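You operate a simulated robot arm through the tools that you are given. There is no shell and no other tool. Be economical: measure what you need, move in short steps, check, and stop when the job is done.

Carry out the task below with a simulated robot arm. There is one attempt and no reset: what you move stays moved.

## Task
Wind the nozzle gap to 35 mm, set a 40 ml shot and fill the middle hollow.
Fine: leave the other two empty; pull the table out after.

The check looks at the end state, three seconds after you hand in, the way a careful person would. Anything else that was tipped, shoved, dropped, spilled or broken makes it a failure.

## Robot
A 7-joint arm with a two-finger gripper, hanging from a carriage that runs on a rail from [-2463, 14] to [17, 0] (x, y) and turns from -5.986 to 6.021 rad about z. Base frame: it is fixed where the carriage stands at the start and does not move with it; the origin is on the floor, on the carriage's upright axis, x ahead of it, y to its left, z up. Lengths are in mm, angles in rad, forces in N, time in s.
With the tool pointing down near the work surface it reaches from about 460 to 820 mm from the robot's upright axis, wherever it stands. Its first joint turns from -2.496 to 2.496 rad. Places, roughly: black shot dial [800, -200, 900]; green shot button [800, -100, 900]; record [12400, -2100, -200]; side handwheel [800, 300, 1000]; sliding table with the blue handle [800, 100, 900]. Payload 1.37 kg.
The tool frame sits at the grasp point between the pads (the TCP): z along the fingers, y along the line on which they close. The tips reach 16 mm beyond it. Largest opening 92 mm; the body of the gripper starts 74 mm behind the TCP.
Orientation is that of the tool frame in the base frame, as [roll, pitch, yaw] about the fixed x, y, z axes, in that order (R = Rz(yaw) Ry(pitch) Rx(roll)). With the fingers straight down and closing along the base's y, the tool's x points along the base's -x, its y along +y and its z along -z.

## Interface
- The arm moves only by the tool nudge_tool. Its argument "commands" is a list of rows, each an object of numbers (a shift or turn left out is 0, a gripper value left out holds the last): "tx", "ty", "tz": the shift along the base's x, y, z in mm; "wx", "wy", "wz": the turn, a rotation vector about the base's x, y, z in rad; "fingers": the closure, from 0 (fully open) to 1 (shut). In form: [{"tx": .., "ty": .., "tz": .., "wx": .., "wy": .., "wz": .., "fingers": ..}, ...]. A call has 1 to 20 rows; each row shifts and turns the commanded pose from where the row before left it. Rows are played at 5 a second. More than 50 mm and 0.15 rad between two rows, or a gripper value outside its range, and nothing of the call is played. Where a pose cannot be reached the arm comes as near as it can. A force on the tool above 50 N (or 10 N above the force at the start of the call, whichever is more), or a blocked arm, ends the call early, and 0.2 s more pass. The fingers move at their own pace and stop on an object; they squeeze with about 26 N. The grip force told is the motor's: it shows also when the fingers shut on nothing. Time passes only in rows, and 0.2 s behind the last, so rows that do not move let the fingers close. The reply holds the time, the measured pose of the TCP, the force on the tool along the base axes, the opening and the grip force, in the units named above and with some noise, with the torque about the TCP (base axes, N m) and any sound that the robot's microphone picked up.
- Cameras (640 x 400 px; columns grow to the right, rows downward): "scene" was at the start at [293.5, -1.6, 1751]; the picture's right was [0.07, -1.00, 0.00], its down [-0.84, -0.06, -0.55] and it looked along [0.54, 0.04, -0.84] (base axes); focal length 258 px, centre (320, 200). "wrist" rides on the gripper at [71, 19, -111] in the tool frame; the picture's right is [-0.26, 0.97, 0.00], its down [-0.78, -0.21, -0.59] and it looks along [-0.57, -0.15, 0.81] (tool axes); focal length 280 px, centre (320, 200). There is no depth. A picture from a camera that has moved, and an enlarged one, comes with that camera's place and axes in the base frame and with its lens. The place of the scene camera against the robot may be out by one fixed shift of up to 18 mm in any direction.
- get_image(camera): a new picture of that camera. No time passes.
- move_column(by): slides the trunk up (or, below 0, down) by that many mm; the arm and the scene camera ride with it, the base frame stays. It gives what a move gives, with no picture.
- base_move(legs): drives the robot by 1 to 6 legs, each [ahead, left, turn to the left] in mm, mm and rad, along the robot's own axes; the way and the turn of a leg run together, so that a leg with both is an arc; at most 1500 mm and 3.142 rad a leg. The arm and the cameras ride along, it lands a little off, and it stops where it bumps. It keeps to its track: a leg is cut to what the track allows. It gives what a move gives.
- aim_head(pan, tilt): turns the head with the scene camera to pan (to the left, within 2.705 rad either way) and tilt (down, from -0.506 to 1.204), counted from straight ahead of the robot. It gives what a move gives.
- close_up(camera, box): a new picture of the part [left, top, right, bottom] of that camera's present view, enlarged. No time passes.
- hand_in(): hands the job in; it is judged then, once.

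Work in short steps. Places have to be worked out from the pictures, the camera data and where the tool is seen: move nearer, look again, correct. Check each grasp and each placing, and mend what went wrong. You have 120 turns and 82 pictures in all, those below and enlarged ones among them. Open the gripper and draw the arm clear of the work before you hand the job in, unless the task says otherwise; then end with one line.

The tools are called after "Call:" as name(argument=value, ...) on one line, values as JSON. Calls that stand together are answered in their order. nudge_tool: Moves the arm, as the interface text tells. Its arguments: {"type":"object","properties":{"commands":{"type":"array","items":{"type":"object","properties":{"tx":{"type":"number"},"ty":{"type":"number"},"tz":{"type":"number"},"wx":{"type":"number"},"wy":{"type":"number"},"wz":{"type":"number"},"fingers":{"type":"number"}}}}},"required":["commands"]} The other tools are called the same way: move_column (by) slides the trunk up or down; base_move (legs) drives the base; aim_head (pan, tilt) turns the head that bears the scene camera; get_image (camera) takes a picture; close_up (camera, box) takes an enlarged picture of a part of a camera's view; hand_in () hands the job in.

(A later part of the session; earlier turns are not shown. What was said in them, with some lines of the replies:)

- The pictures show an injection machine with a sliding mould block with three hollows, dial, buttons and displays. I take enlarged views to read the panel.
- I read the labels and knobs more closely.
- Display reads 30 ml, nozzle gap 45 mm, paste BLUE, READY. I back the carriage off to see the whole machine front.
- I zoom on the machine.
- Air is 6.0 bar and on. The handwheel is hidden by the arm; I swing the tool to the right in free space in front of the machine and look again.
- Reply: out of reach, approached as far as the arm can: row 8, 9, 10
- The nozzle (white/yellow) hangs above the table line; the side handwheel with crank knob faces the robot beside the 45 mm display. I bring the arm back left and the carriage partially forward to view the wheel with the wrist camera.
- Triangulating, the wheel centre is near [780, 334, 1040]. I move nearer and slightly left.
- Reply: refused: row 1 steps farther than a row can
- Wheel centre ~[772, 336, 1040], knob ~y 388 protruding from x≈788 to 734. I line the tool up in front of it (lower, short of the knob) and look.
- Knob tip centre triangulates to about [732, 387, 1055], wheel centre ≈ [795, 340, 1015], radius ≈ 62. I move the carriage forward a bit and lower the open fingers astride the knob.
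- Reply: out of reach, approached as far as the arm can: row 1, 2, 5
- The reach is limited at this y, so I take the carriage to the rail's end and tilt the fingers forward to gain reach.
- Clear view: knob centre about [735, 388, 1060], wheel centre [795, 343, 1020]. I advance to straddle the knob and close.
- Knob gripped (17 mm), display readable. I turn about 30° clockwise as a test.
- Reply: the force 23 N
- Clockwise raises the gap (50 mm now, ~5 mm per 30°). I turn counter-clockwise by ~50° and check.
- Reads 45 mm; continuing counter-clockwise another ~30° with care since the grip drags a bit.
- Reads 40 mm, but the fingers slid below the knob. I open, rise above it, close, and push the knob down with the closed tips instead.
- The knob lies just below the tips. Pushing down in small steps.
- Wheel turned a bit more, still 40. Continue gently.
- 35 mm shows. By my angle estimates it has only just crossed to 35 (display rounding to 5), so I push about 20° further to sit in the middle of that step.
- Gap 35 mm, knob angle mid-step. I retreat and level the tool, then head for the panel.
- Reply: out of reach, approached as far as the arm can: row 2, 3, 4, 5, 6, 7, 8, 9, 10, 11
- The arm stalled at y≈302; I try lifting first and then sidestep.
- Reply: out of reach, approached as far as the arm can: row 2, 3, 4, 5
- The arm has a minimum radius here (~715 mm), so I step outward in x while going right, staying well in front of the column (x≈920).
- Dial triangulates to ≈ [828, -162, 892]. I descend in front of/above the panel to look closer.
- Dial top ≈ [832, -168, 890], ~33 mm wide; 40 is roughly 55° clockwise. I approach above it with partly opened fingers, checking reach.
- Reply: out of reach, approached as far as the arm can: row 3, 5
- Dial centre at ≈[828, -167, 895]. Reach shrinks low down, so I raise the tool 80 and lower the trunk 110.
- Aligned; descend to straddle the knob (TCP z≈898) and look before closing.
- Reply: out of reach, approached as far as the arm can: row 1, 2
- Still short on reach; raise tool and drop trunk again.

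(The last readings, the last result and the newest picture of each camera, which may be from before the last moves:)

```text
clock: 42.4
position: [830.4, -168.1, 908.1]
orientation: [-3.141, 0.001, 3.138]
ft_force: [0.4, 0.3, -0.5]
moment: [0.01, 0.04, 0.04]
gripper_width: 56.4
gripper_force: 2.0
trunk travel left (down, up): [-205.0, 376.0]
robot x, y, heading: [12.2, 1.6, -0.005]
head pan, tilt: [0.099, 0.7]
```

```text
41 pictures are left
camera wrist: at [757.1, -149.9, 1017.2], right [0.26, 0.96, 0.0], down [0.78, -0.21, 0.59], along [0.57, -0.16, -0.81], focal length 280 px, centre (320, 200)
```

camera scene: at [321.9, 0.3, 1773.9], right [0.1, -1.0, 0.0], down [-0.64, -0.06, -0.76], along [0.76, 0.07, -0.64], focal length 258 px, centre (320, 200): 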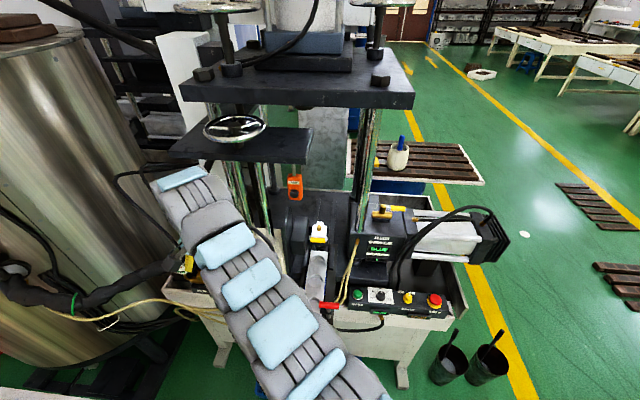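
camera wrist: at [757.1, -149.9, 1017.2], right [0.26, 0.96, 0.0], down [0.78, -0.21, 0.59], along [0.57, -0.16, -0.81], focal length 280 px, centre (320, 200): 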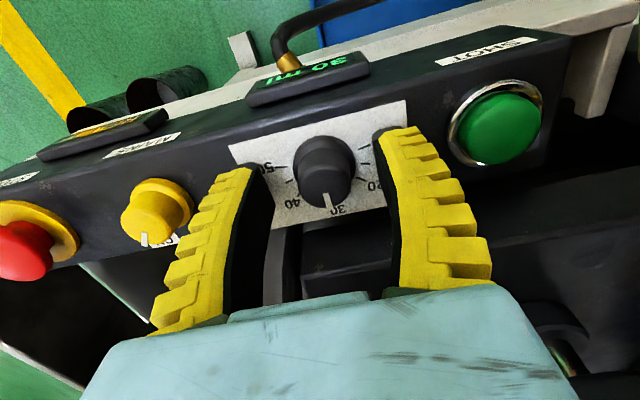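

Knob top confirmed at [830, -167.5, 897]; TCP is right above. Descend 12 mm and close.

Call:
nudge_tool(commands=[{"tz": -12}, {"fingers": 1}, {}, {}])

Call:
get_image(camera="wrist")

```text
clock: 42.8
position: [830.0, -168.1, 900.5]
orientation: [3.141, 0.001, -3.142]
ft_force: [-7.2, 7.3, 18.7]
moment: [0.21, 0.28, 0.01]
gripper_width: 21.4
gripper_force: 28.0
trunk travel left (down, up): [-205.0, 376.0]
robot x, y, heading: [10.0, -3.1, -0.002]
head pan, tilt: [0.099, 0.7]
stopped in row 2: the force on the tool passed its limit at 60 N (the readings are from after the stop); the commanded pose is now the measured one
```

```text
40 pictures are left
camera wrist: at [758.2, -148.6, 1010.7], right [0.26, 0.97, 0.0], down [0.78, -0.21, 0.59], along [0.57, -0.15, -0.81], focal length 280 px, centre (320, 200)
```

wrist: 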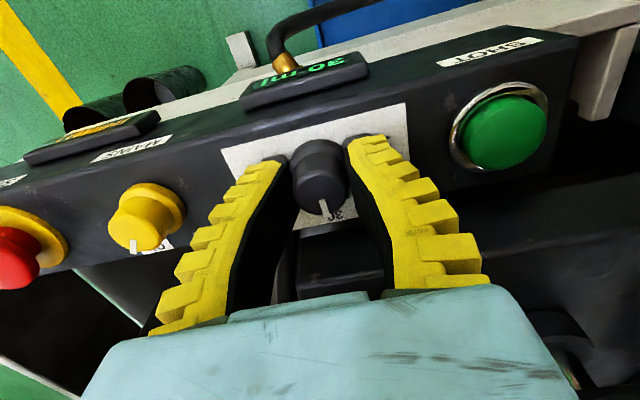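

Tips touched the skirt; grip on the upper knob is 21 mm. I relieve 2 mm and twist clockwise ~0.5 rad as a start.

Call:
nudge_tool(commands=[{"tz": 2}, {"wz": -0.14}, {"wz": -0.14}, {"wz": -0.14}, {"wz": -0.14}, {}])

Call:
get_image(camera="wrist")

```text
clock: 44.2
position: [829.3, -167.6, 900.5]
orientation: [3.141, 0.001, 2.58]
ft_force: [-5.6, 11.2, 8.1]
moment: [0.21, 0.26, 0.02]
gripper_width: 19.6
gripper_force: 28.4
trunk travel left (down, up): [-205.0, 376.0]
robot x, y, heading: [11.4, -2.3, -0.003]
head pan, tilt: [0.099, 0.7]
```

```text
39 pictures are left
camera wrist: at [778.5, -113.8, 1011.1], right [0.74, 0.68, 0.0], down [0.55, -0.6, 0.59], along [0.4, -0.43, -0.81], focal length 280 px, centre (320, 200)
```

wrist: 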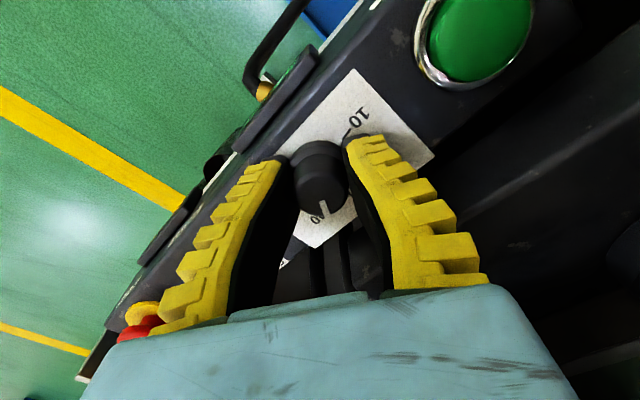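

Knob turns with the hand (32° so far). I turn another 0.28 and read.

Call:
nudge_tool(commands=[{"wz": -0.14}, {"wz": -0.14}, {}])

Call:
close_up(camera="wrist", box=[140, 0, 440, 260])

Call:
close_up(camera="scene", box=[290, 250, 470, 370])

```text
clock: 45.0
position: [829.2, -167.3, 901.6]
orientation: [3.139, -0.001, 2.298]
ft_force: [-7.4, 10.7, 12.7]
moment: [0.15, 0.06, -0.02]
gripper_width: 19.6
gripper_force: 28.4
trunk travel left (down, up): [-205.0, 376.0]
robot x, y, heading: [10.4, 0.2, -0.003]
head pan, tilt: [0.099, 0.7]
```

```text
1.54 times, centred on (290, 130) of wrist
camera zoom: at [795.2, -102.2, 1011.0], right [0.89, 0.45, 0.0], down [0.36, -0.72, 0.59], along [0.26, -0.53, -0.81], focal length 431 px, centre (366, 308)
```

zoom: 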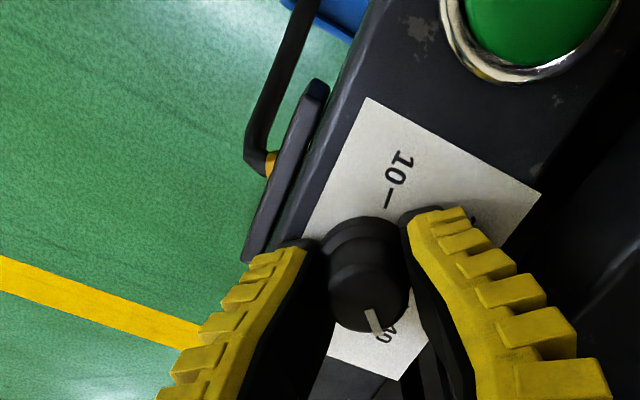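

```text
3.33 times, centred on (380, 310) of scene
camera zoom: at [321.6, 1.3, 1578.9], right [0.1, -1.0, 0.0], down [-0.64, -0.06, -0.77], along [0.76, 0.07, -0.64], focal length 859 px, centre (120, -167)
```

zoom: 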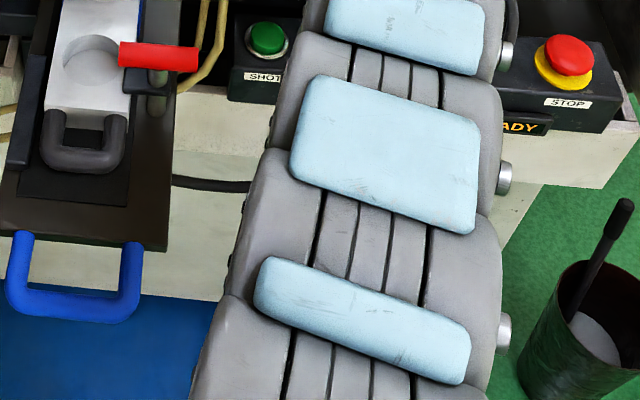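

The pointer is close to 40. I open, rise a bit, and look.

Call:
nudge_tool(commands=[{"fingers": 0.42}, {}, {"tz": 30}, {"tz": 30}])

Call:
close_up(camera="wrist", box=[180, 40, 440, 220])

```text
clock: 46.0
position: [829.4, -168.5, 960.5]
orientation: [3.141, 0.001, 2.301]
ft_force: [0.0, 0.4, 0.2]
moment: [-0.02, 0.0, 0.01]
gripper_width: 56.1
gripper_force: 1.7
trunk travel left (down, up): [-205.0, 376.0]
robot x, y, heading: [7.3, 3.7, -0.001]
head pan, tilt: [0.099, 0.7]
```

```text
2.22 times, centred on (310, 130) of wrist
camera zoom: at [795.7, -104.5, 1070.2], right [0.89, 0.45, 0.0], down [0.36, -0.72, 0.59], along [0.26, -0.53, -0.81], focal length 623 px, centre (342, 356)
```

zoom: 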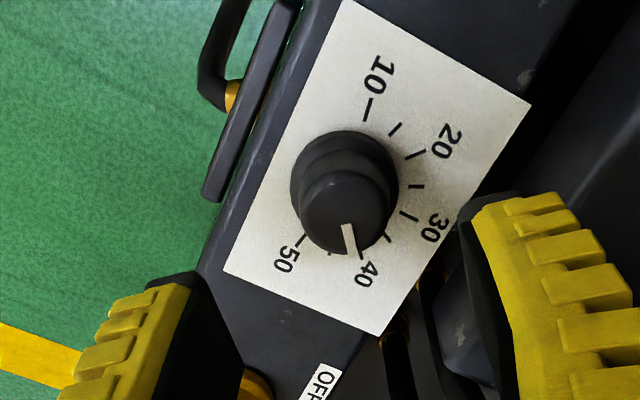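

Pointer is on 40. I rotate the hand back and read the display.

Call:
nudge_tool(commands=[{"wz": 0.14}, {"wz": 0.14}, {"wz": 0.14}, {"wz": 0.14}, {"wz": 0.14}, {"wz": 0.14}, {"tz": 30, "fingers": 1}])

Call:
close_up(camera="wrist", box=[220, 20, 500, 220])

```text
clock: 47.6
position: [830.3, -169.2, 992.5]
orientation: [3.141, 0.002, -3.141]
ft_force: [-0.1, -0.5, 0.2]
moment: [0.0, -0.03, 0.0]
gripper_width: 0.0
gripper_force: 26.1
trunk travel left (down, up): [-205.0, 376.0]
robot x, y, heading: [13.0, -1.6, -0.002]
head pan, tilt: [0.099, 0.7]
```

```text
2.00 times, centred on (360, 120) of wrist
camera zoom: at [757.2, -150.9, 1101.6], right [0.26, 0.97, 0.0], down [0.78, -0.21, 0.59], along [0.57, -0.15, -0.81], focal length 561 px, centre (240, 360)
```

zoom: 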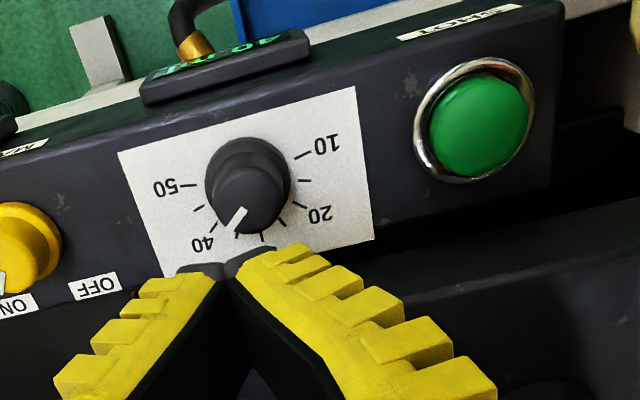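

Dial set to 40 (display 40). Now for the table: raise and move left to view nozzle, table and red lever.

Call:
move_column(by=195)

Call:
nudge_tool(commands=[{"tx": -45}, {"tx": -45}, {"ty": 50}, {"ty": 50}, {"ty": 50}, {"ty": 40}])

Call:
get_image(camera="wrist")

Call:
get_image(camera="scene")

```text
clock: 49.7
position: [827.8, -168.6, 1184.1]
orientation: [-3.141, 0.001, 3.139]
ft_force: [-0.5, 0.0, 0.0]
moment: [-0.02, 0.0, 0.03]
gripper_width: 0.0
gripper_force: 25.9
trunk travel left (down, up): [-400.0, 181.0]
robot x, y, heading: [11.4, -1.0, -0.002]
head pan, tilt: [0.099, 0.7]
```

```text
clock: 51.1
position: [737.1, -129.5, 1186.7]
orientation: [-3.14, -0.001, 3.138]
ft_force: [0.1, -0.9, 0.7]
moment: [0.03, 0.01, -0.01]
gripper_width: 0.0
gripper_force: 26.1
out of reach, approached as far as the arm can: row 3, 4, 5, 6
trunk travel left (down, up): [-400.0, 181.0]
robot x, y, heading: [14.3, 1.0, -0.006]
head pan, tilt: [0.099, 0.7]
```

```text
34 pictures are left
camera wrist: at [666.1, -110.5, 1296.0], right [0.26, 0.96, 0.0], down [0.78, -0.21, 0.59], along [0.57, -0.16, -0.81], focal length 280 px, centre (320, 200)
```

wrist: 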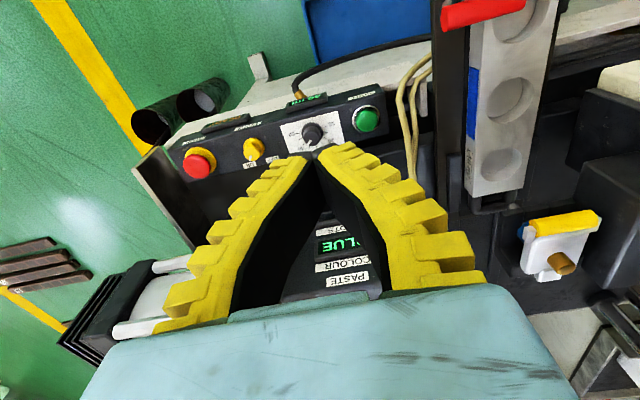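

```text
33 pictures are left
camera scene: at [321.6, 0.3, 1773.9], right [0.1, -1.0, 0.0], down [-0.64, -0.06, -0.76], along [0.76, 0.07, -0.64], focal length 258 px, centre (320, 200)
```

scene: 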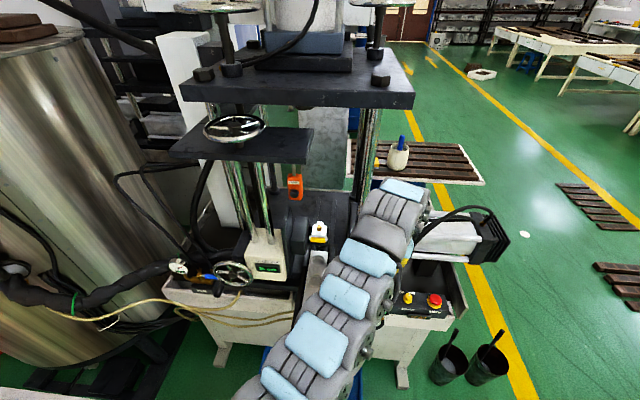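

I back the carriage 150 mm and shift left to view the table from its front.

Call:
base_move(legs=[[-150, 0, 0]])

Call:
nudge_tool(commands=[{"tx": 25, "ty": 40}, {"tx": 15, "ty": 40}, {"ty": 50}, {"ty": 50}, {"ty": 30}])

Call:
get_image(camera="wrist")

```text
clock: 52.5
position: [588.9, -129.0, 1186.4]
orientation: [3.141, -0.001, 3.141]
ft_force: [0.2, -0.1, -0.6]
moment: [-0.01, 0.01, -0.03]
gripper_width: 0.0
gripper_force: 25.9
trunk travel left (down, up): [-400.0, 181.0]
robot x, y, heading: [-136.9, 3.6, -0.006]
head pan, tilt: [0.099, 0.7]
```

```text
clock: 53.7
position: [627.6, 80.9, 1187.1]
orientation: [3.141, -0.002, 3.14]
ft_force: [-0.2, 0.5, 0.2]
moment: [0.02, 0.0, -0.02]
gripper_width: 0.0
gripper_force: 26.2
trunk travel left (down, up): [-400.0, 181.0]
robot x, y, heading: [-136.1, 1.1, -0.002]
head pan, tilt: [0.099, 0.7]
```

```text
32 pictures are left
camera wrist: at [555.6, 100.3, 1295.9], right [0.26, 0.96, 0.0], down [0.78, -0.21, 0.59], along [0.57, -0.16, -0.81], focal length 280 px, centre (320, 200)
```

wrist: 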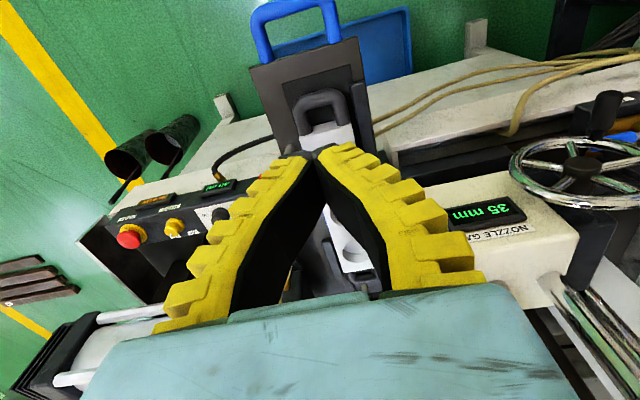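

I open the fingers and shift right to inspect the red lever by the table.

Call:
nudge_tool(commands=[{"fingers": 0, "tx": 20, "ty": -35}, {"tx": 15, "ty": -35}, {}])

Call:
get_image(camera="wrist")

Call:
close_up(camera="wrist", box=[230, 60, 450, 210])

```text
clock: 54.5
position: [662.9, 10.9, 1185.2]
orientation: [-3.14, -0.001, 3.14]
ft_force: [0.3, -0.3, -0.4]
moment: [0.02, -0.01, 0.01]
gripper_width: 91.6
gripper_force: 0.1
trunk travel left (down, up): [-400.0, 181.0]
robot x, y, heading: [-139.1, 2.3, -0.011]
head pan, tilt: [0.099, 0.7]
```

```text
31 pictures are left
camera wrist: at [590.6, 28.2, 1295.7], right [0.26, 0.96, 0.0], down [0.78, -0.21, 0.59], along [0.57, -0.16, -0.81], focal length 280 px, centre (320, 200)
```

wrist: 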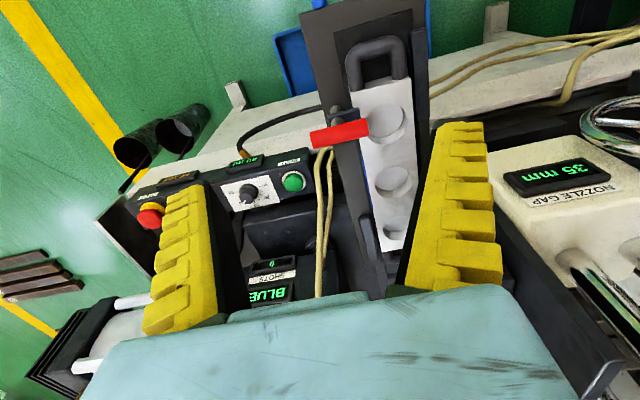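

```text
2.67 times, centred on (340, 135) of wrist
camera zoom: at [590.6, 28.2, 1295.7], right [0.26, 0.96, 0.0], down [0.78, -0.21, 0.59], along [0.57, -0.16, -0.81], focal length 748 px, centre (267, 373)
```

zoom: 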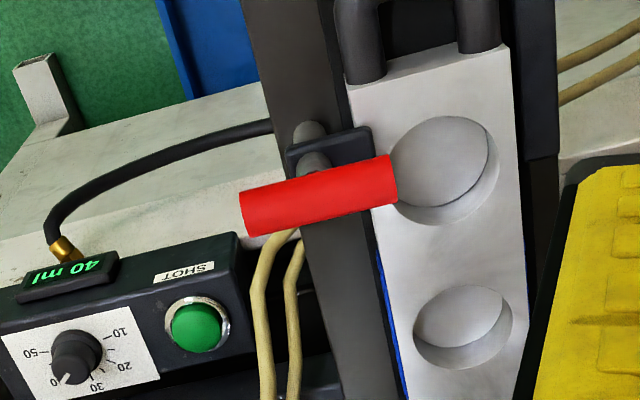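

The mould (40 ml, blue stripe) is on the table; the middle hollow sits ~131 mm short of the nozzle (x≈945). Now I back up to view the blue handle.

Call:
base_move(legs=[[-170, 0, 0]])

Call:
nudge_tool(commands=[{"ty": 45}, {"tz": -50}, {"tz": -50}])

Call:
get_image(camera="wrist")

```text
clock: 56.0
position: [492.2, 10.0, 1184.9]
orientation: [-3.141, -0.001, 3.139]
ft_force: [-0.9, -0.4, -0.3]
moment: [-0.02, 0.03, 0.03]
gripper_width: 92.0
gripper_force: 0.2
trunk travel left (down, up): [-400.0, 181.0]
robot x, y, heading: [-306.1, 5.0, -0.008]
head pan, tilt: [0.099, 0.7]
```

```text
clock: 56.8
position: [492.7, 50.1, 1085.4]
orientation: [-3.141, 0.001, 3.138]
ft_force: [0.9, 0.0, 0.5]
moment: [-0.03, 0.03, -0.04]
gripper_width: 92.1
gripper_force: 0.1
trunk travel left (down, up): [-400.0, 181.0]
robot x, y, heading: [-305.5, 1.2, -0.008]
head pan, tilt: [0.099, 0.7]
```

```text
29 pictures are left
camera wrist: at [421.5, 69.6, 1194.8], right [0.27, 0.96, 0.0], down [0.78, -0.21, 0.59], along [0.57, -0.16, -0.81], focal length 280 px, centre (320, 200)
```

wrist: 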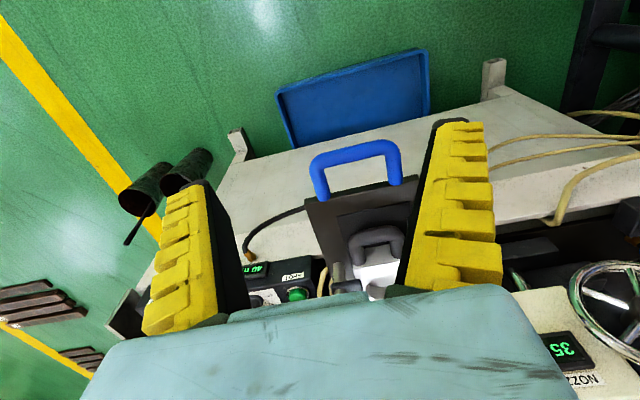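

Handle bar is at ≈[558, 66, 933]. I move the carriage up 100, yaw the gripper 90° and set the tool above the bar with moderate opening.

Call:
base_move(legs=[[100, 0, 0]])

Call:
nudge_tool(commands=[{"wz": -0.14, "fingers": 0.52}, {"wz": -0.14}, {"wz": -0.14}, {"wz": -0.14}, {"wz": -0.14}, {"wz": -0.14}, {"wz": -0.14}, {"wz": -0.14}, {"wz": -0.15}, {"wz": -0.15}, {"wz": -0.15}, {"tx": -17, "ty": 8}, {"tx": -17, "ty": 8}])

Call:
get_image(camera="wrist")

```text
clock: 57.9
position: [593.2, 47.5, 1085.5]
orientation: [-3.14, 0.0, 3.136]
ft_force: [-0.4, -0.1, -0.6]
moment: [-0.01, 0.0, 0.04]
gripper_width: 91.7
gripper_force: 0.2
trunk travel left (down, up): [-400.0, 181.0]
robot x, y, heading: [-208.4, 1.5, -0.004]
head pan, tilt: [0.099, 0.7]
```

```text
clock: 60.7
position: [561.4, 62.7, 1084.1]
orientation: [-3.142, 0.001, 1.566]
ft_force: [-0.1, -0.9, -0.2]
moment: [0.03, 0.03, 0.02]
gripper_width: 47.4
gripper_force: 2.7
trunk travel left (down, up): [-400.0, 181.0]
robot x, y, heading: [-206.7, -3.6, -0.007]
head pan, tilt: [0.099, 0.7]
```

```text
28 pictures are left
camera wrist: at [579.7, 133.4, 1194.4], right [0.96, -0.27, 0.0], down [-0.22, -0.78, 0.59], along [-0.16, -0.57, -0.81], focal length 280 px, centre (320, 200)
```

wrist: 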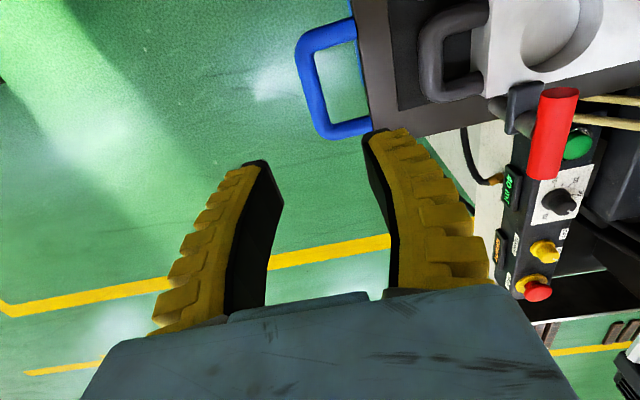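

Bar at x≈556; I descend and close on it.

Call:
nudge_tool(commands=[{"tx": -5, "ty": 8, "tz": -40}, {"tz": -40}, {"tz": -40}, {"tz": -20}, {"tz": -12}, {"fingers": 1}, {}, {}])

Call:
get_image(camera="wrist")

```text
clock: 62.5
position: [553.1, 72.6, 931.4]
orientation: [-3.138, -0.002, 1.568]
ft_force: [3.0, 1.3, -14.3]
moment: [0.03, 0.04, 0.08]
gripper_width: 7.6
gripper_force: 28.3
trunk travel left (down, up): [-400.0, 181.0]
robot x, y, heading: [-207.5, -1.0, -0.007]
head pan, tilt: [0.099, 0.7]
```

```text
27 pictures are left
camera wrist: at [572.1, 142.9, 1041.6], right [0.96, -0.27, 0.0], down [-0.21, -0.78, 0.59], along [-0.16, -0.57, -0.81], focal length 280 px, centre (320, 200)
```

wrist: 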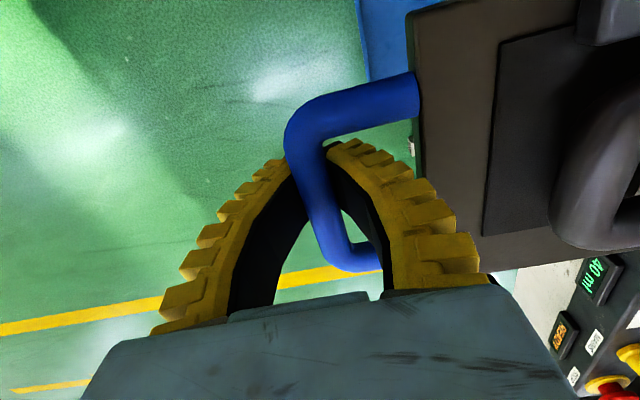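

Only 7.6 mm and a downward force: the pads close under the bar's centre. Open, rise 9 mm, re-close.

Call:
nudge_tool(commands=[{"fingers": 0.6}, {}, {"tz": 9, "tx": 2}, {"fingers": 1}, {}, {}])

```text
clock: 63.9
position: [556.3, 72.5, 940.9]
orientation: [3.141, -0.001, 1.568]
ft_force: [-4.2, -0.1, 2.2]
moment: [0.0, 0.0, 0.25]
gripper_width: 9.8
gripper_force: 27.9
trunk travel left (down, up): [-400.0, 181.0]
robot x, y, heading: [-204.3, -0.1, -0.01]
head pan, tilt: [0.099, 0.7]
```

Now a calm grip at 9.8 mm. Test push 15 mm.

Call:
nudge_tool(commands=[{"tx": 5}, {"tx": 5}, {"tx": 5}, {}])

Call:
get_image(camera="wrist")

```text
clock: 64.9
position: [569.9, 73.0, 940.8]
orientation: [-3.139, 0.0, 1.568]
ft_force: [-2.0, -1.8, -2.6]
moment: [-0.04, 0.02, 0.16]
gripper_width: 8.7
gripper_force: 27.9
trunk travel left (down, up): [-400.0, 181.0]
robot x, y, heading: [-205.6, 0.6, -0.01]
head pan, tilt: [0.099, 0.7]
```

```text
26 pictures are left
camera wrist: at [589.5, 143.0, 1051.1], right [0.96, -0.27, 0.0], down [-0.21, -0.78, 0.59], along [-0.16, -0.57, -0.81], focal length 280 px, centre (320, 200)
```

wrist: 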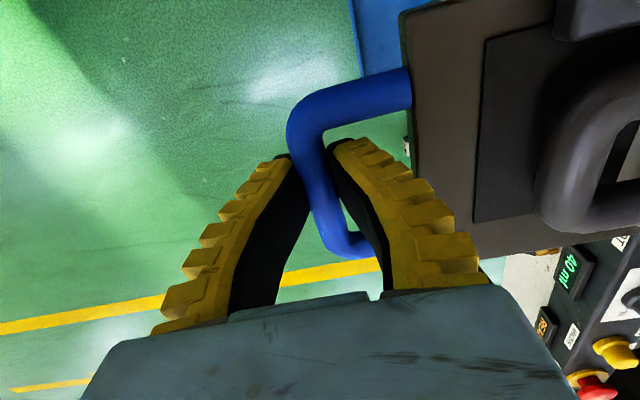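

The table slides freely with the hand. I drive the carriage forward 117 mm to bring the middle hollow near the nozzle.

Call:
base_move(legs=[[60, 0, 0], [57, 0, 0]])

Call:
get_image(camera="scene")

```text
clock: 66.5
position: [686.9, 72.6, 941.1]
orientation: [-3.14, 0.0, 1.566]
ft_force: [3.0, 3.9, -18.4]
moment: [-0.02, -0.02, 0.22]
gripper_width: 6.0
gripper_force: 28.1
trunk travel left (down, up): [-400.0, 181.0]
robot x, y, heading: [-85.1, 1.2, -0.008]
head pan, tilt: [0.099, 0.7]
```

```text
25 pictures are left
camera scene: at [219.6, -0.2, 1773.4], right [0.09, -1.0, 0.0], down [-0.64, -0.06, -0.76], along [0.76, 0.07, -0.65], focal length 258 px, centre (320, 200)
```

scene: 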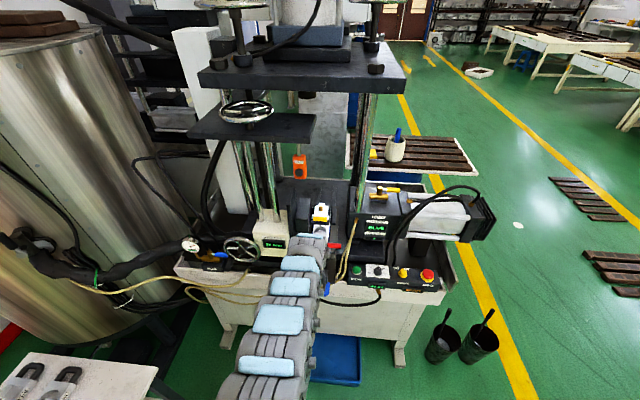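

I release, rise, and turn the hand back to look at the alignment.

Call:
nudge_tool(commands=[{"fingers": 0.55}, {}, {"tz": 20}, {"tz": 50}, {"tz": 50}, {"tz": 50}, {"tz": 50}, {"tz": 50}, {"wz": 0.15}, {"wz": 0.15}, {"wz": 0.15}, {"wz": 0.15}, {"wz": 0.15}, {"wz": 0.15}, {"wz": 0.15}, {"wz": 0.15}, {"wz": 0.15}, {"wz": 0.15, "fingers": 0}, {"wz": 0.07}])

Call:
base_move(legs=[[85, 0, 0]])

Call:
get_image(camera="wrist")

```text
clock: 70.5
position: [690.0, 71.8, 1211.9]
orientation: [-3.141, 0.001, 3.139]
ft_force: [1.2, -0.8, -0.1]
moment: [0.01, -0.02, -0.02]
gripper_width: 91.8
gripper_force: 0.1
trunk travel left (down, up): [-400.0, 181.0]
robot x, y, heading: [-90.6, -0.5, -0.013]
head pan, tilt: [0.099, 0.7]
```

```text
clock: 71.5
position: [772.9, 68.2, 1212.8]
orientation: [3.142, 0.0, 3.135]
ft_force: [-0.6, 0.8, 0.7]
moment: [-0.02, -0.03, -0.04]
gripper_width: 92.1
gripper_force: 0.0
trunk travel left (down, up): [-400.0, 181.0]
robot x, y, heading: [-3.5, -0.2, -0.007]
head pan, tilt: [0.099, 0.7]
```

```text
24 pictures are left
camera wrist: at [701.0, 88.7, 1321.6], right [0.27, 0.96, 0.0], down [0.78, -0.22, 0.59], along [0.57, -0.16, -0.81], focal length 280 px, centre (320, 200)
```

wrist: 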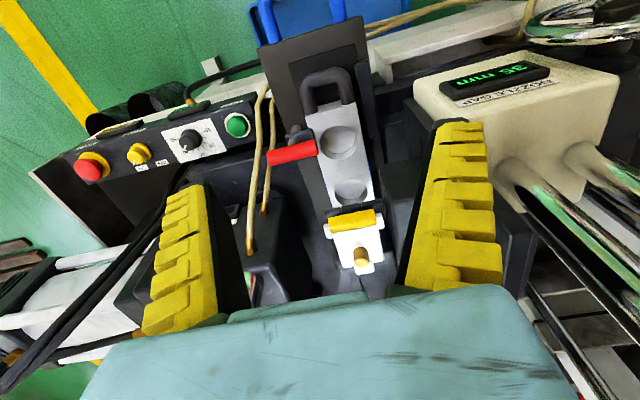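

By triangulation the middle hollow (≈943) is under the nozzle (≈943). I verify the tip itself from a low frontal view with tilted hand.

Call:
base_move(legs=[[-110, 0, 0]])

Call:
nudge_tool(commands=[{"ty": -15, "tz": -40}, {"tz": -40}, {"wy": -0.14, "tz": -15}, {"wy": -0.14, "tz": -15}, {"wy": -0.14, "tz": -15}, {"wy": -0.14}])

Call:
get_image(camera="wrist")

```text
clock: 72.7
position: [663.5, 70.3, 1213.1]
orientation: [-3.14, 0.0, 3.135]
ft_force: [0.6, -0.1, -0.6]
moment: [-0.02, -0.02, -0.01]
gripper_width: 91.7
gripper_force: 0.1
trunk travel left (down, up): [-400.0, 181.0]
robot x, y, heading: [-113.6, 0.2, -0.007]
head pan, tilt: [0.099, 0.7]
```

```text
clock: 74.1
position: [659.4, 56.0, 1082.8]
orientation: [3.135, 0.559, 3.134]
ft_force: [-0.4, -0.2, -1.8]
moment: [0.04, -0.11, -0.04]
gripper_width: 91.8
gripper_force: 0.0
trunk travel left (down, up): [-400.0, 181.0]
robot x, y, heading: [-109.7, -0.6, -0.004]
head pan, tilt: [0.099, 0.7]
```

```text
23 pictures are left
camera wrist: at [540.7, 74.5, 1139.2], right [0.23, 0.96, 0.14], down [0.35, -0.22, 0.91], along [0.91, -0.16, -0.39], focal length 280 px, centre (320, 200)
```

wrist: 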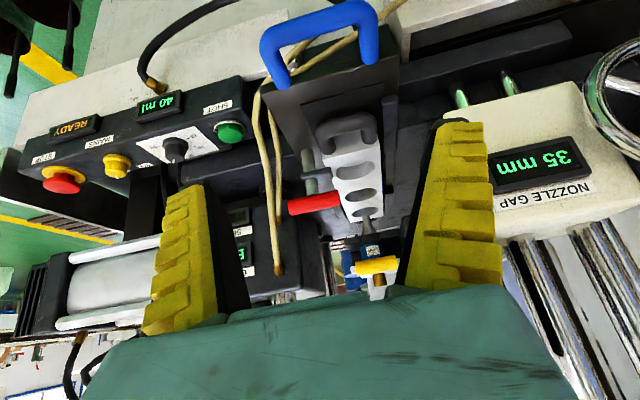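

Call:
close_up(camera="wrist", box=[300, 110, 430, 290])

```text
2.22 times, centred on (365, 200) of wrist
camera zoom: at [540.7, 74.5, 1139.2], right [0.23, 0.96, 0.14], down [0.35, -0.22, 0.91], along [0.91, -0.16, -0.39], focal length 623 px, centre (220, 200)
```

zoom: 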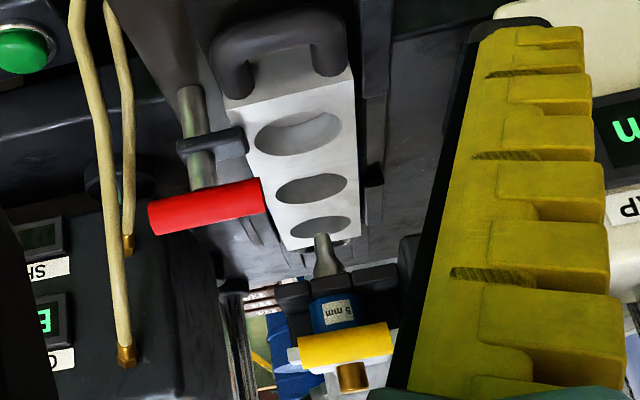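

Nozzle tip (x≈952) and middle hollow (x≈949) coincide within a few mm. Next the green button: level, go right and above it, with trunk lowered.

Call:
nudge_tool(commands=[{"wy": 0.14, "tz": 30}, {"wy": 0.14, "tz": 30}, {"wy": 0.14, "tz": 30}, {"wy": 0.14, "tz": 30}, {"ty": -35, "fingers": 1}, {"ty": -45}, {"ty": -45}, {"tx": 30}])

Call:
base_move(legs=[[122, 0, 0]])

Call:
move_column(by=-150)

Call:
get_image(camera="wrist")

```text
clock: 75.9
position: [692.7, -69.9, 1207.9]
orientation: [3.141, 0.003, 3.138]
ft_force: [-0.6, 0.3, 0.1]
moment: [0.01, 0.0, 0.01]
gripper_width: 0.1
gripper_force: 26.7
trunk travel left (down, up): [-400.0, 181.0]
robot x, y, heading: [-114.5, 5.0, -0.006]
head pan, tilt: [0.099, 0.7]
```

```text
clock: 77.2
position: [815.0, -70.6, 1207.4]
orientation: [3.14, 0.001, 3.136]
ft_force: [-0.1, -0.3, 0.7]
moment: [-0.02, -0.04, 0.01]
gripper_width: 0.0
gripper_force: 26.2
trunk travel left (down, up): [-400.0, 181.0]
robot x, y, heading: [7.5, 2.8, -0.011]
head pan, tilt: [0.099, 0.7]
```

```text
clock: 78.9
position: [816.2, -70.3, 1057.9]
orientation: [3.141, 0.0, 3.138]
ft_force: [0.2, 0.1, -0.5]
moment: [0.03, 0.03, 0.03]
gripper_width: 0.0
gripper_force: 25.5
trunk travel left (down, up): [-250.0, 331.0]
robot x, y, heading: [6.1, 0.0, -0.007]
head pan, tilt: [0.099, 0.7]
```

```text
21 pictures are left
camera wrist: at [743.4, -51.7, 1166.8], right [0.27, 0.96, 0.0], down [0.78, -0.22, 0.59], along [0.57, -0.16, -0.81], focal length 280 px, centre (320, 200)
```

wrist: 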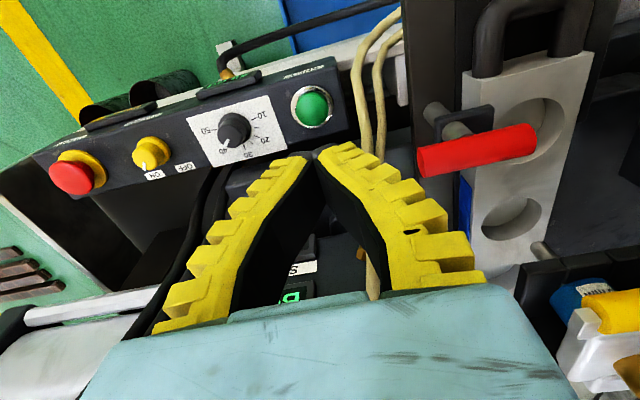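

Button at ≈[828, -82, 888]; a hose passes at y≈-43, so I tilt the hand 0.3 rad away from it before descending.

Call:
nudge_tool(commands=[{"wx": 0.15, "ty": -10, "tx": 6}, {"wx": 0.15, "tx": 6}])

Call:
move_column(by=-60)

Call:
nudge_tool(commands=[{"tz": -25}, {"tz": -25}, {"tz": -15}])

Call:
get_image(camera="wrist")

```text
clock: 79.5
position: [827.7, -80.7, 1054.3]
orientation: [2.842, -0.004, 3.137]
ft_force: [-0.6, 0.2, 0.8]
moment: [0.04, 0.02, 0.02]
gripper_width: 0.0
gripper_force: 25.9
trunk travel left (down, up): [-250.0, 331.0]
robot x, y, heading: [9.3, 1.3, -0.005]
head pan, tilt: [0.099, 0.7]
```

```text
clock: 80.5
position: [827.3, -81.0, 997.4]
orientation: [2.841, -0.001, 3.136]
ft_force: [-0.2, -0.1, 1.0]
moment: [0.01, -0.02, -0.04]
gripper_width: 0.0
gripper_force: 26.0
trunk travel left (down, up): [-190.0, 391.0]
robot x, y, heading: [2.8, 1.6, -0.008]
head pan, tilt: [0.099, 0.7]
```

```text
clock: 81.3
position: [828.2, -80.7, 931.9]
orientation: [2.842, 0.001, 3.137]
ft_force: [0.8, 0.3, 1.0]
moment: [0.01, 0.03, 0.01]
gripper_width: 0.0
gripper_force: 26.3
trunk travel left (down, up): [-190.0, 391.0]
robot x, y, heading: [5.8, 0.2, -0.005]
head pan, tilt: [0.099, 0.7]
```

```text
20 pictures are left
camera wrist: at [755.9, -95.0, 1042.2], right [0.27, 0.92, 0.28], down [0.78, -0.38, 0.5], along [0.57, 0.09, -0.82], focal length 280 px, centre (320, 200)
```

wrist: 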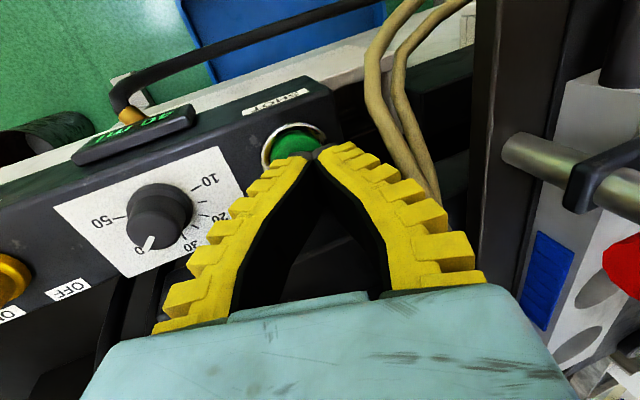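

Tips are just above the button, ~5 mm to the right/front. I correct and press slowly, then lift at once.

Call:
nudge_tool(commands=[{"tx": -5, "ty": -6, "tz": -10}, {"tz": -6}, {"tz": -4}, {"tz": -4}])

```text
clock: 82.3
position: [821.9, -87.1, 907.3]
orientation: [2.84, -0.001, 3.137]
ft_force: [-1.3, -0.6, 4.7]
moment: [-0.02, 0.0, 0.01]
gripper_width: 0.1
gripper_force: 25.9
trunk travel left (down, up): [-190.0, 391.0]
robot x, y, heading: [10.0, 2.0, -0.007]
head pan, tilt: [0.099, 0.7]
heard: click
```

A click was heard. Lift off and check the display and the mould.

Call:
nudge_tool(commands=[{"tz": 20}, {"tz": 40}, {"tz": 40}, {}, {}, {}, {}])

Call:
get_image(camera="wrist")

```text
clock: 83.9
position: [821.8, -86.9, 1008.4]
orientation: [2.841, -0.002, 3.136]
ft_force: [-0.1, -0.2, -0.6]
moment: [-0.01, 0.02, 0.0]
gripper_width: 0.0
gripper_force: 26.2
trunk travel left (down, up): [-190.0, 391.0]
robot x, y, heading: [6.5, -2.4, -0.012]
head pan, tilt: [0.099, 0.7]
```

```text
19 pictures are left
camera wrist: at [750.4, -101.9, 1119.7], right [0.27, 0.92, 0.28], down [0.78, -0.38, 0.5], along [0.57, 0.09, -0.82], focal length 280 px, centre (320, 200)
```

wrist: 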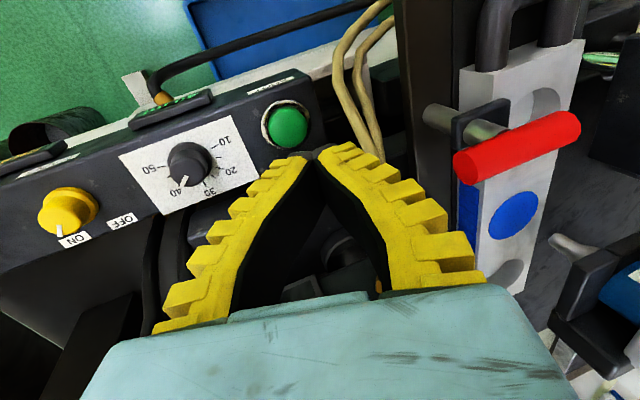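

The middle hollow is filled blue, others empty. Now retract and go back to the handle to pull the table out.

Call:
move_column(by=210)

Call:
base_move(legs=[[-190, 0, 0]])

Call:
nudge_tool(commands=[{"wx": -0.15, "ty": 35}, {"wx": -0.15, "ty": 40}, {"ty": 40, "fingers": 0.52}, {"ty": 40}, {"wz": -0.15}, {"wz": -0.15}, {"wz": -0.15}, {"wz": -0.15}, {"wz": -0.15}, {"wz": -0.15}, {"wz": -0.15}, {"wz": -0.15}, {"wz": -0.15}, {"wz": -0.15}, {"wz": -0.07}, {"tz": -45}, {"tz": -45}])

Call:
get_image(camera="wrist")

```text
clock: 86.2
position: [821.8, -86.4, 1219.9]
orientation: [2.841, -0.003, 3.135]
ft_force: [-0.5, 0.2, 0.1]
moment: [0.02, -0.03, -0.01]
gripper_width: 0.0
gripper_force: 25.2
trunk travel left (down, up): [-400.0, 181.0]
robot x, y, heading: [11.6, 2.3, -0.008]
head pan, tilt: [0.099, 0.7]
```

```text
clock: 87.7
position: [636.4, -82.0, 1218.8]
orientation: [2.84, -0.001, -3.141]
ft_force: [-0.2, 0.2, -0.2]
moment: [-0.02, 0.01, 0.01]
gripper_width: 0.0
gripper_force: 26.4
trunk travel left (down, up): [-400.0, 181.0]
robot x, y, heading: [-181.2, -0.7, -0.001]
head pan, tilt: [0.099, 0.7]
```

```text
clock: 91.3
position: [635.5, 72.0, 1129.2]
orientation: [3.141, -0.001, 1.57]
ft_force: [0.7, -0.8, 0.8]
moment: [0.0, 0.02, -0.01]
gripper_width: 47.0
gripper_force: 2.2
trunk travel left (down, up): [-400.0, 181.0]
robot x, y, heading: [-177.0, 2.8, -0.009]
head pan, tilt: [0.099, 0.7]
```

```text
18 pictures are left
camera wrist: at [653.6, 142.5, 1238.9], right [0.97, -0.26, 0.0], down [-0.21, -0.78, 0.59], along [-0.15, -0.57, -0.81], focal length 280 px, centre (320, 200)
```

wrist: 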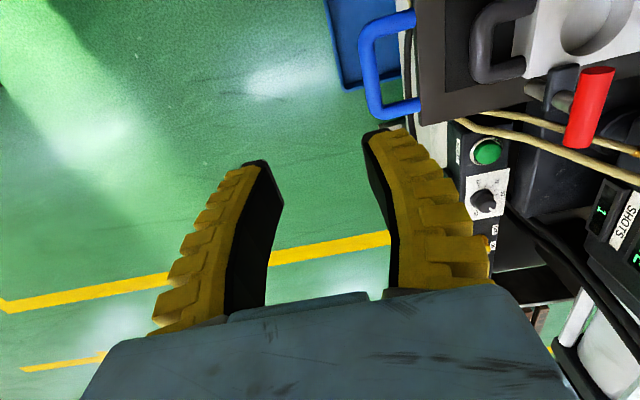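

SHOTS now 1. Bar is at x≈686; I position above it and descend to z≈945.

Call:
base_move(legs=[[85, 0, 0]])

Call:
nudge_tool(commands=[{"tx": -34}])

```text
clock: 92.4
position: [721.7, 71.4, 1129.0]
orientation: [-3.142, -0.001, 1.574]
ft_force: [-0.2, -0.2, -0.6]
moment: [0.02, 0.0, 0.03]
gripper_width: 47.2
gripper_force: 3.0
trunk travel left (down, up): [-400.0, 181.0]
robot x, y, heading: [-91.1, 3.2, -0.003]
head pan, tilt: [0.099, 0.7]
```

```text
clock: 92.8
position: [688.1, 70.2, 1130.4]
orientation: [3.14, -0.003, 1.571]
ft_force: [0.1, -0.8, 0.1]
moment: [-0.01, 0.01, 0.0]
gripper_width: 47.3
gripper_force: 1.7
trunk travel left (down, up): [-400.0, 181.0]
robot x, y, heading: [-91.5, -3.4, -0.002]
head pan, tilt: [0.099, 0.7]
```

Call:
nudge_tool(commands=[{"tz": -45}, {"tz": -45}, {"tz": -45}, {"tz": -30}, {"tz": -17, "tx": -1}, {"fingers": 1}, {}, {}])

Call:
get_image(camera="wrist")

```text
clock: 94.6
position: [686.8, 72.2, 950.5]
orientation: [3.14, -0.001, 1.571]
ft_force: [-3.7, -0.5, 12.8]
moment: [0.04, 0.06, 0.11]
gripper_width: 6.0
gripper_force: 28.3
trunk travel left (down, up): [-400.0, 181.0]
robot x, y, heading: [-87.6, 0.0, -0.002]
head pan, tilt: [0.099, 0.7]
```

```text
17 pictures are left
camera wrist: at [706.1, 142.0, 1060.8], right [0.97, -0.26, 0.0], down [-0.21, -0.78, 0.59], along [-0.15, -0.57, -0.81], focal length 280 px, centre (320, 200)
```

wrist: 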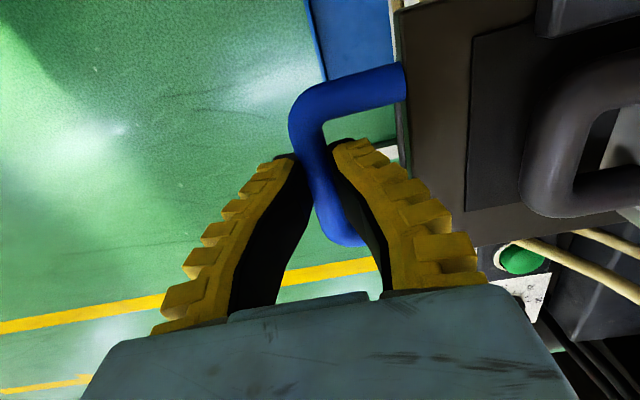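

Slightly high; re-grip 6 mm lower.

Call:
nudge_tool(commands=[{"fingers": 0.7}, {}, {"tz": -6}, {"fingers": 1}, {}, {}])

Call:
base_move(legs=[[-65, 0, 0], [-62, 0, 0]])

Call:
get_image(camera="wrist")

```text
clock: 96.0
position: [686.1, 71.4, 943.9]
orientation: [3.141, -0.002, 1.573]
ft_force: [-3.0, -2.1, 6.4]
moment: [0.09, 0.02, 0.15]
gripper_width: 9.9
gripper_force: 28.2
trunk travel left (down, up): [-400.0, 181.0]
robot x, y, heading: [-93.1, 1.5, 0.001]
head pan, tilt: [0.099, 0.7]
```

```text
clock: 97.6
position: [557.0, 71.3, 940.9]
orientation: [-3.141, -0.002, 1.572]
ft_force: [-3.7, -6.3, 0.3]
moment: [-0.06, 0.01, 0.11]
gripper_width: 8.8
gripper_force: 28.0
trunk travel left (down, up): [-400.0, 181.0]
robot x, y, heading: [-219.0, 1.9, -0.002]
head pan, tilt: [0.099, 0.7]
```

```text
16 pictures are left
camera wrist: at [576.4, 143.0, 1051.9], right [0.97, -0.26, 0.0], down [-0.21, -0.78, 0.59], along [-0.15, -0.57, -0.81], focal length 280 px, centre (320, 200)
```

wrist: 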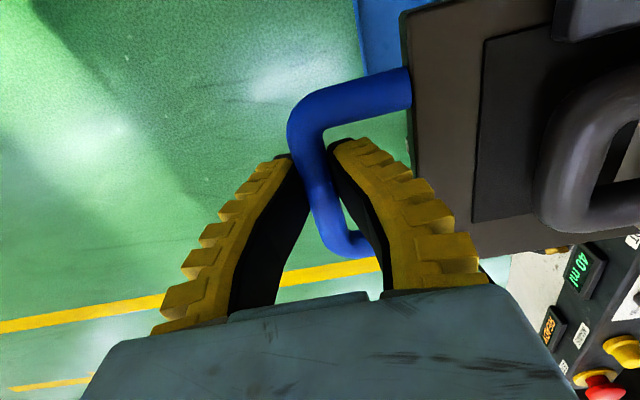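

The table is back at about its starting (out) position. I test gently for the end stop.

Call:
nudge_tool(commands=[{"tx": -3}, {"tx": -3}, {"tx": -3}, {}])

```text
clock: 98.6
position: [550.1, 72.5, 943.8]
orientation: [-3.141, 0.001, 1.573]
ft_force: [3.6, -5.4, -5.7]
moment: [-0.11, -0.03, 0.14]
gripper_width: 7.2
gripper_force: 27.9
trunk travel left (down, up): [-400.0, 181.0]
robot x, y, heading: [-221.4, 0.5, -0.002]
head pan, tilt: [0.099, 0.7]
```

Call:
nudge_tool(commands=[{"tx": -4}, {"tx": -4}, {"tx": -4}, {}])

Call:
get_image(camera="wrist")

```text
clock: 99.6
position: [536.5, 72.7, 943.1]
orientation: [3.141, -0.001, 1.574]
ft_force: [3.5, -5.7, -3.2]
moment: [-0.16, -0.02, 0.12]
gripper_width: 7.7
gripper_force: 28.4
trunk travel left (down, up): [-400.0, 181.0]
robot x, y, heading: [-220.7, 4.6, -0.001]
head pan, tilt: [0.099, 0.7]
```

```text
15 pictures are left
camera wrist: at [555.8, 143.3, 1052.2], right [0.97, -0.26, 0.0], down [-0.21, -0.78, 0.59], along [-0.15, -0.57, -0.81], focal length 280 px, centre (320, 200)
```

wrist: 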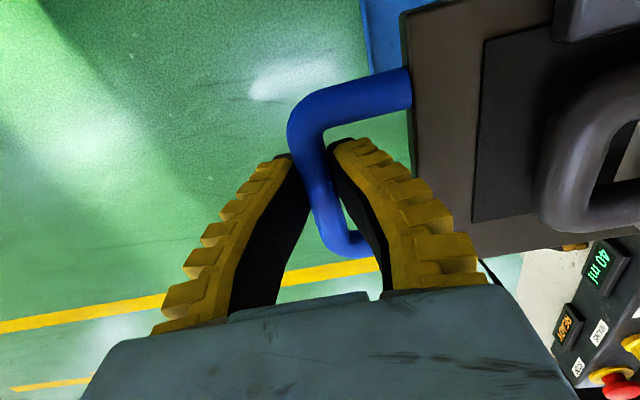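

It still slides freely, so start wasn't the end stop. I continue pulling gently toward the stop.

Call:
nudge_tool(commands=[{"tx": -6}, {"tx": -6}, {"tx": -6}, {"tx": -6}, {"tx": -6}, {"tx": -6}, {}])

Call:
get_image(camera="wrist")

```text
clock: 101.2
position: [502.1, 75.7, 942.3]
orientation: [-3.14, 0.0, 1.574]
ft_force: [1.8, -4.1, -4.4]
moment: [0.25, 0.03, 0.09]
gripper_width: 7.4
gripper_force: 28.5
trunk travel left (down, up): [-400.0, 181.0]
robot x, y, heading: [-217.2, 2.1, 0.007]
head pan, tilt: [0.099, 0.7]
```

```text
14 pictures are left
camera wrist: at [519.5, 143.5, 1052.1], right [0.97, -0.26, 0.0], down [-0.21, -0.78, 0.59], along [-0.15, -0.57, -0.81], focal length 280 px, centre (320, 200)
```

wrist: 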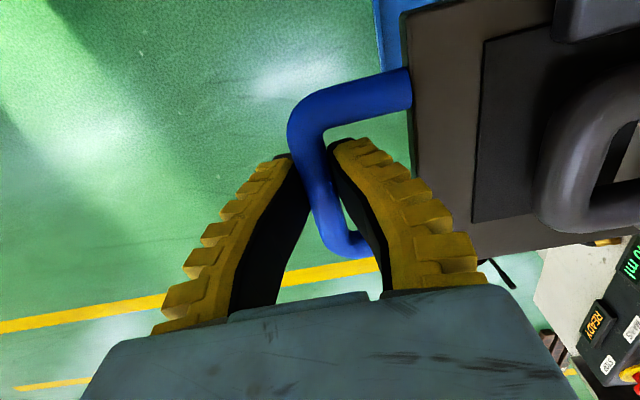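

Still moving with no stop; continue 50 mm more with force guard.

Call:
nudge_tool(commands=[{"tx": -6}, {"tx": -6}, {"tx": -6}, {"tx": -6}, {"tx": -6}, {"tx": -6}, {"tx": -6}, {"tx": -6}, {}])

Call:
get_image(camera="scene")

```text
clock: 103.2
position: [460.9, 73.1, 946.8]
orientation: [3.134, -0.001, 1.575]
ft_force: [39.1, 1.3, -14.2]
moment: [0.01, -0.2, 0.14]
gripper_width: 5.8
gripper_force: 27.8
trunk travel left (down, up): [-400.0, 181.0]
robot x, y, heading: [-219.4, 4.5, -0.002]
head pan, tilt: [0.099, 0.7]
```

```text
13 pictures are left
camera scene: at [91.0, 2.4, 1775.2], right [0.1, -1.0, 0.0], down [-0.64, -0.06, -0.77], along [0.76, 0.07, -0.64], focal length 258 px, centre (320, 200)
```

scene: 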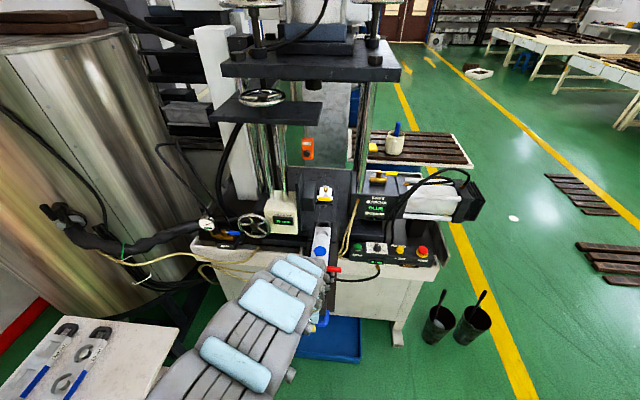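

The end stop is reached (39 N). I relax 3 mm, release, and rise clear.

Call:
nudge_tool(commands=[{"tx": 4}, {"fingers": 0.6}, {}, {}, {"tz": 15}, {"tz": 40}, {"tz": 50}, {"tz": 50}, {"tz": 50}])

Call:
base_move(legs=[[-250, 0, 0]])

Call:
nudge_tool(commands=[{"ty": -45, "fingers": 0}, {"ty": -45}, {"ty": -45}, {"ty": -45}, {"ty": -45}, {"ty": -45}])

Call:
get_image(camera="scene")

```text
clock: 105.2
position: [514.5, 80.3, 1123.9]
orientation: [-3.139, -0.001, 1.572]
ft_force: [-0.2, -0.1, -0.4]
moment: [0.0, -0.03, -0.02]
gripper_width: 40.2
gripper_force: 2.0
out of reach, approached as far as the arm can: row 6, 7, 8, 9
trunk travel left (down, up): [-400.0, 181.0]
robot x, y, heading: [-217.4, 0.7, -0.005]
head pan, tilt: [0.099, 0.7]
```

```text
clock: 107.0
position: [263.6, 79.1, 1122.3]
orientation: [-3.137, 0.001, 1.571]
ft_force: [-0.1, -0.5, -0.6]
moment: [-0.01, 0.0, 0.02]
gripper_width: 40.0
gripper_force: 2.5
trunk travel left (down, up): [-400.0, 181.0]
robot x, y, heading: [-472.7, 7.2, 0.001]
head pan, tilt: [0.099, 0.7]
```

```text
clock: 108.4
position: [266.6, -188.7, 1122.0]
orientation: [-3.135, -0.002, 1.573]
ft_force: [-0.1, 1.2, -0.9]
moment: [-0.08, -0.02, 0.03]
gripper_width: 92.1
gripper_force: 0.0
out of reach, approached as far as the arm can: row 1
trunk travel left (down, up): [-400.0, 181.0]
robot x, y, heading: [-469.9, 1.3, -0.001]
head pan, tilt: [0.099, 0.7]
```

```text
12 pictures are left
camera scene: at [-161.7, 3.7, 1773.8], right [0.1, -1.0, 0.0], down [-0.64, -0.06, -0.76], along [0.76, 0.07, -0.64], focal length 258 px, centre (320, 200)
```

scene: 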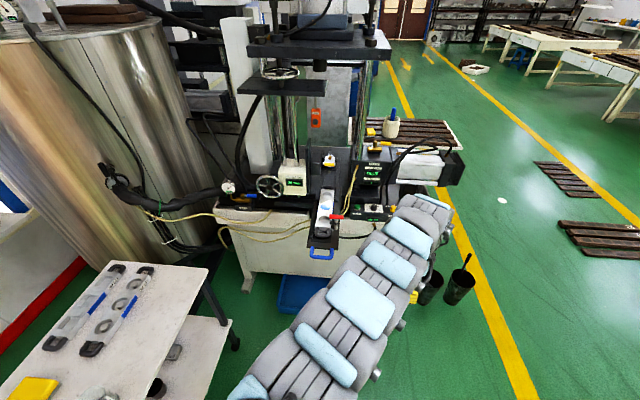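

Call:
close_up(camera="scene", box=[250, 140, 410, 270])

```text
3.08 times, centred on (330, 205) of scene
camera zoom: at [-161.7, 3.7, 1773.8], right [0.1, -1.0, 0.0], down [-0.64, -0.06, -0.76], along [0.76, 0.07, -0.64], focal length 793 px, centre (289, 185)
```

zoom: 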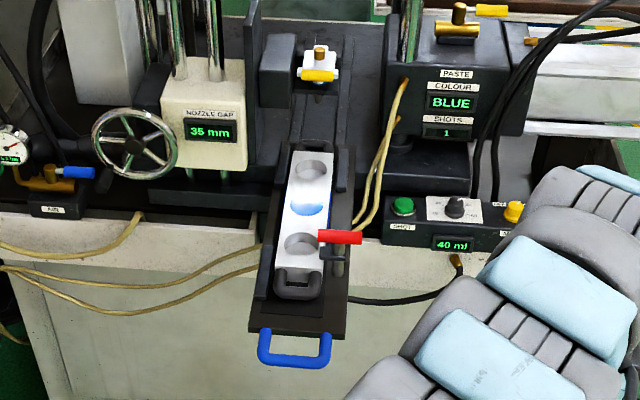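

Gap 35 mm, 40 ml, one shot, middle hollow blue, the other two empty, table out, gripper open and clear. Handing in.

Call:
hand_in()

```text
The job is handed in.
```

The nozzle gap reads 35 mm and the shot is set to 40 ml. One blue shot filled the middle hollow, and the other two are empty. The table is pulled out to its stop, with the gripper open and clear; the job is handed in.
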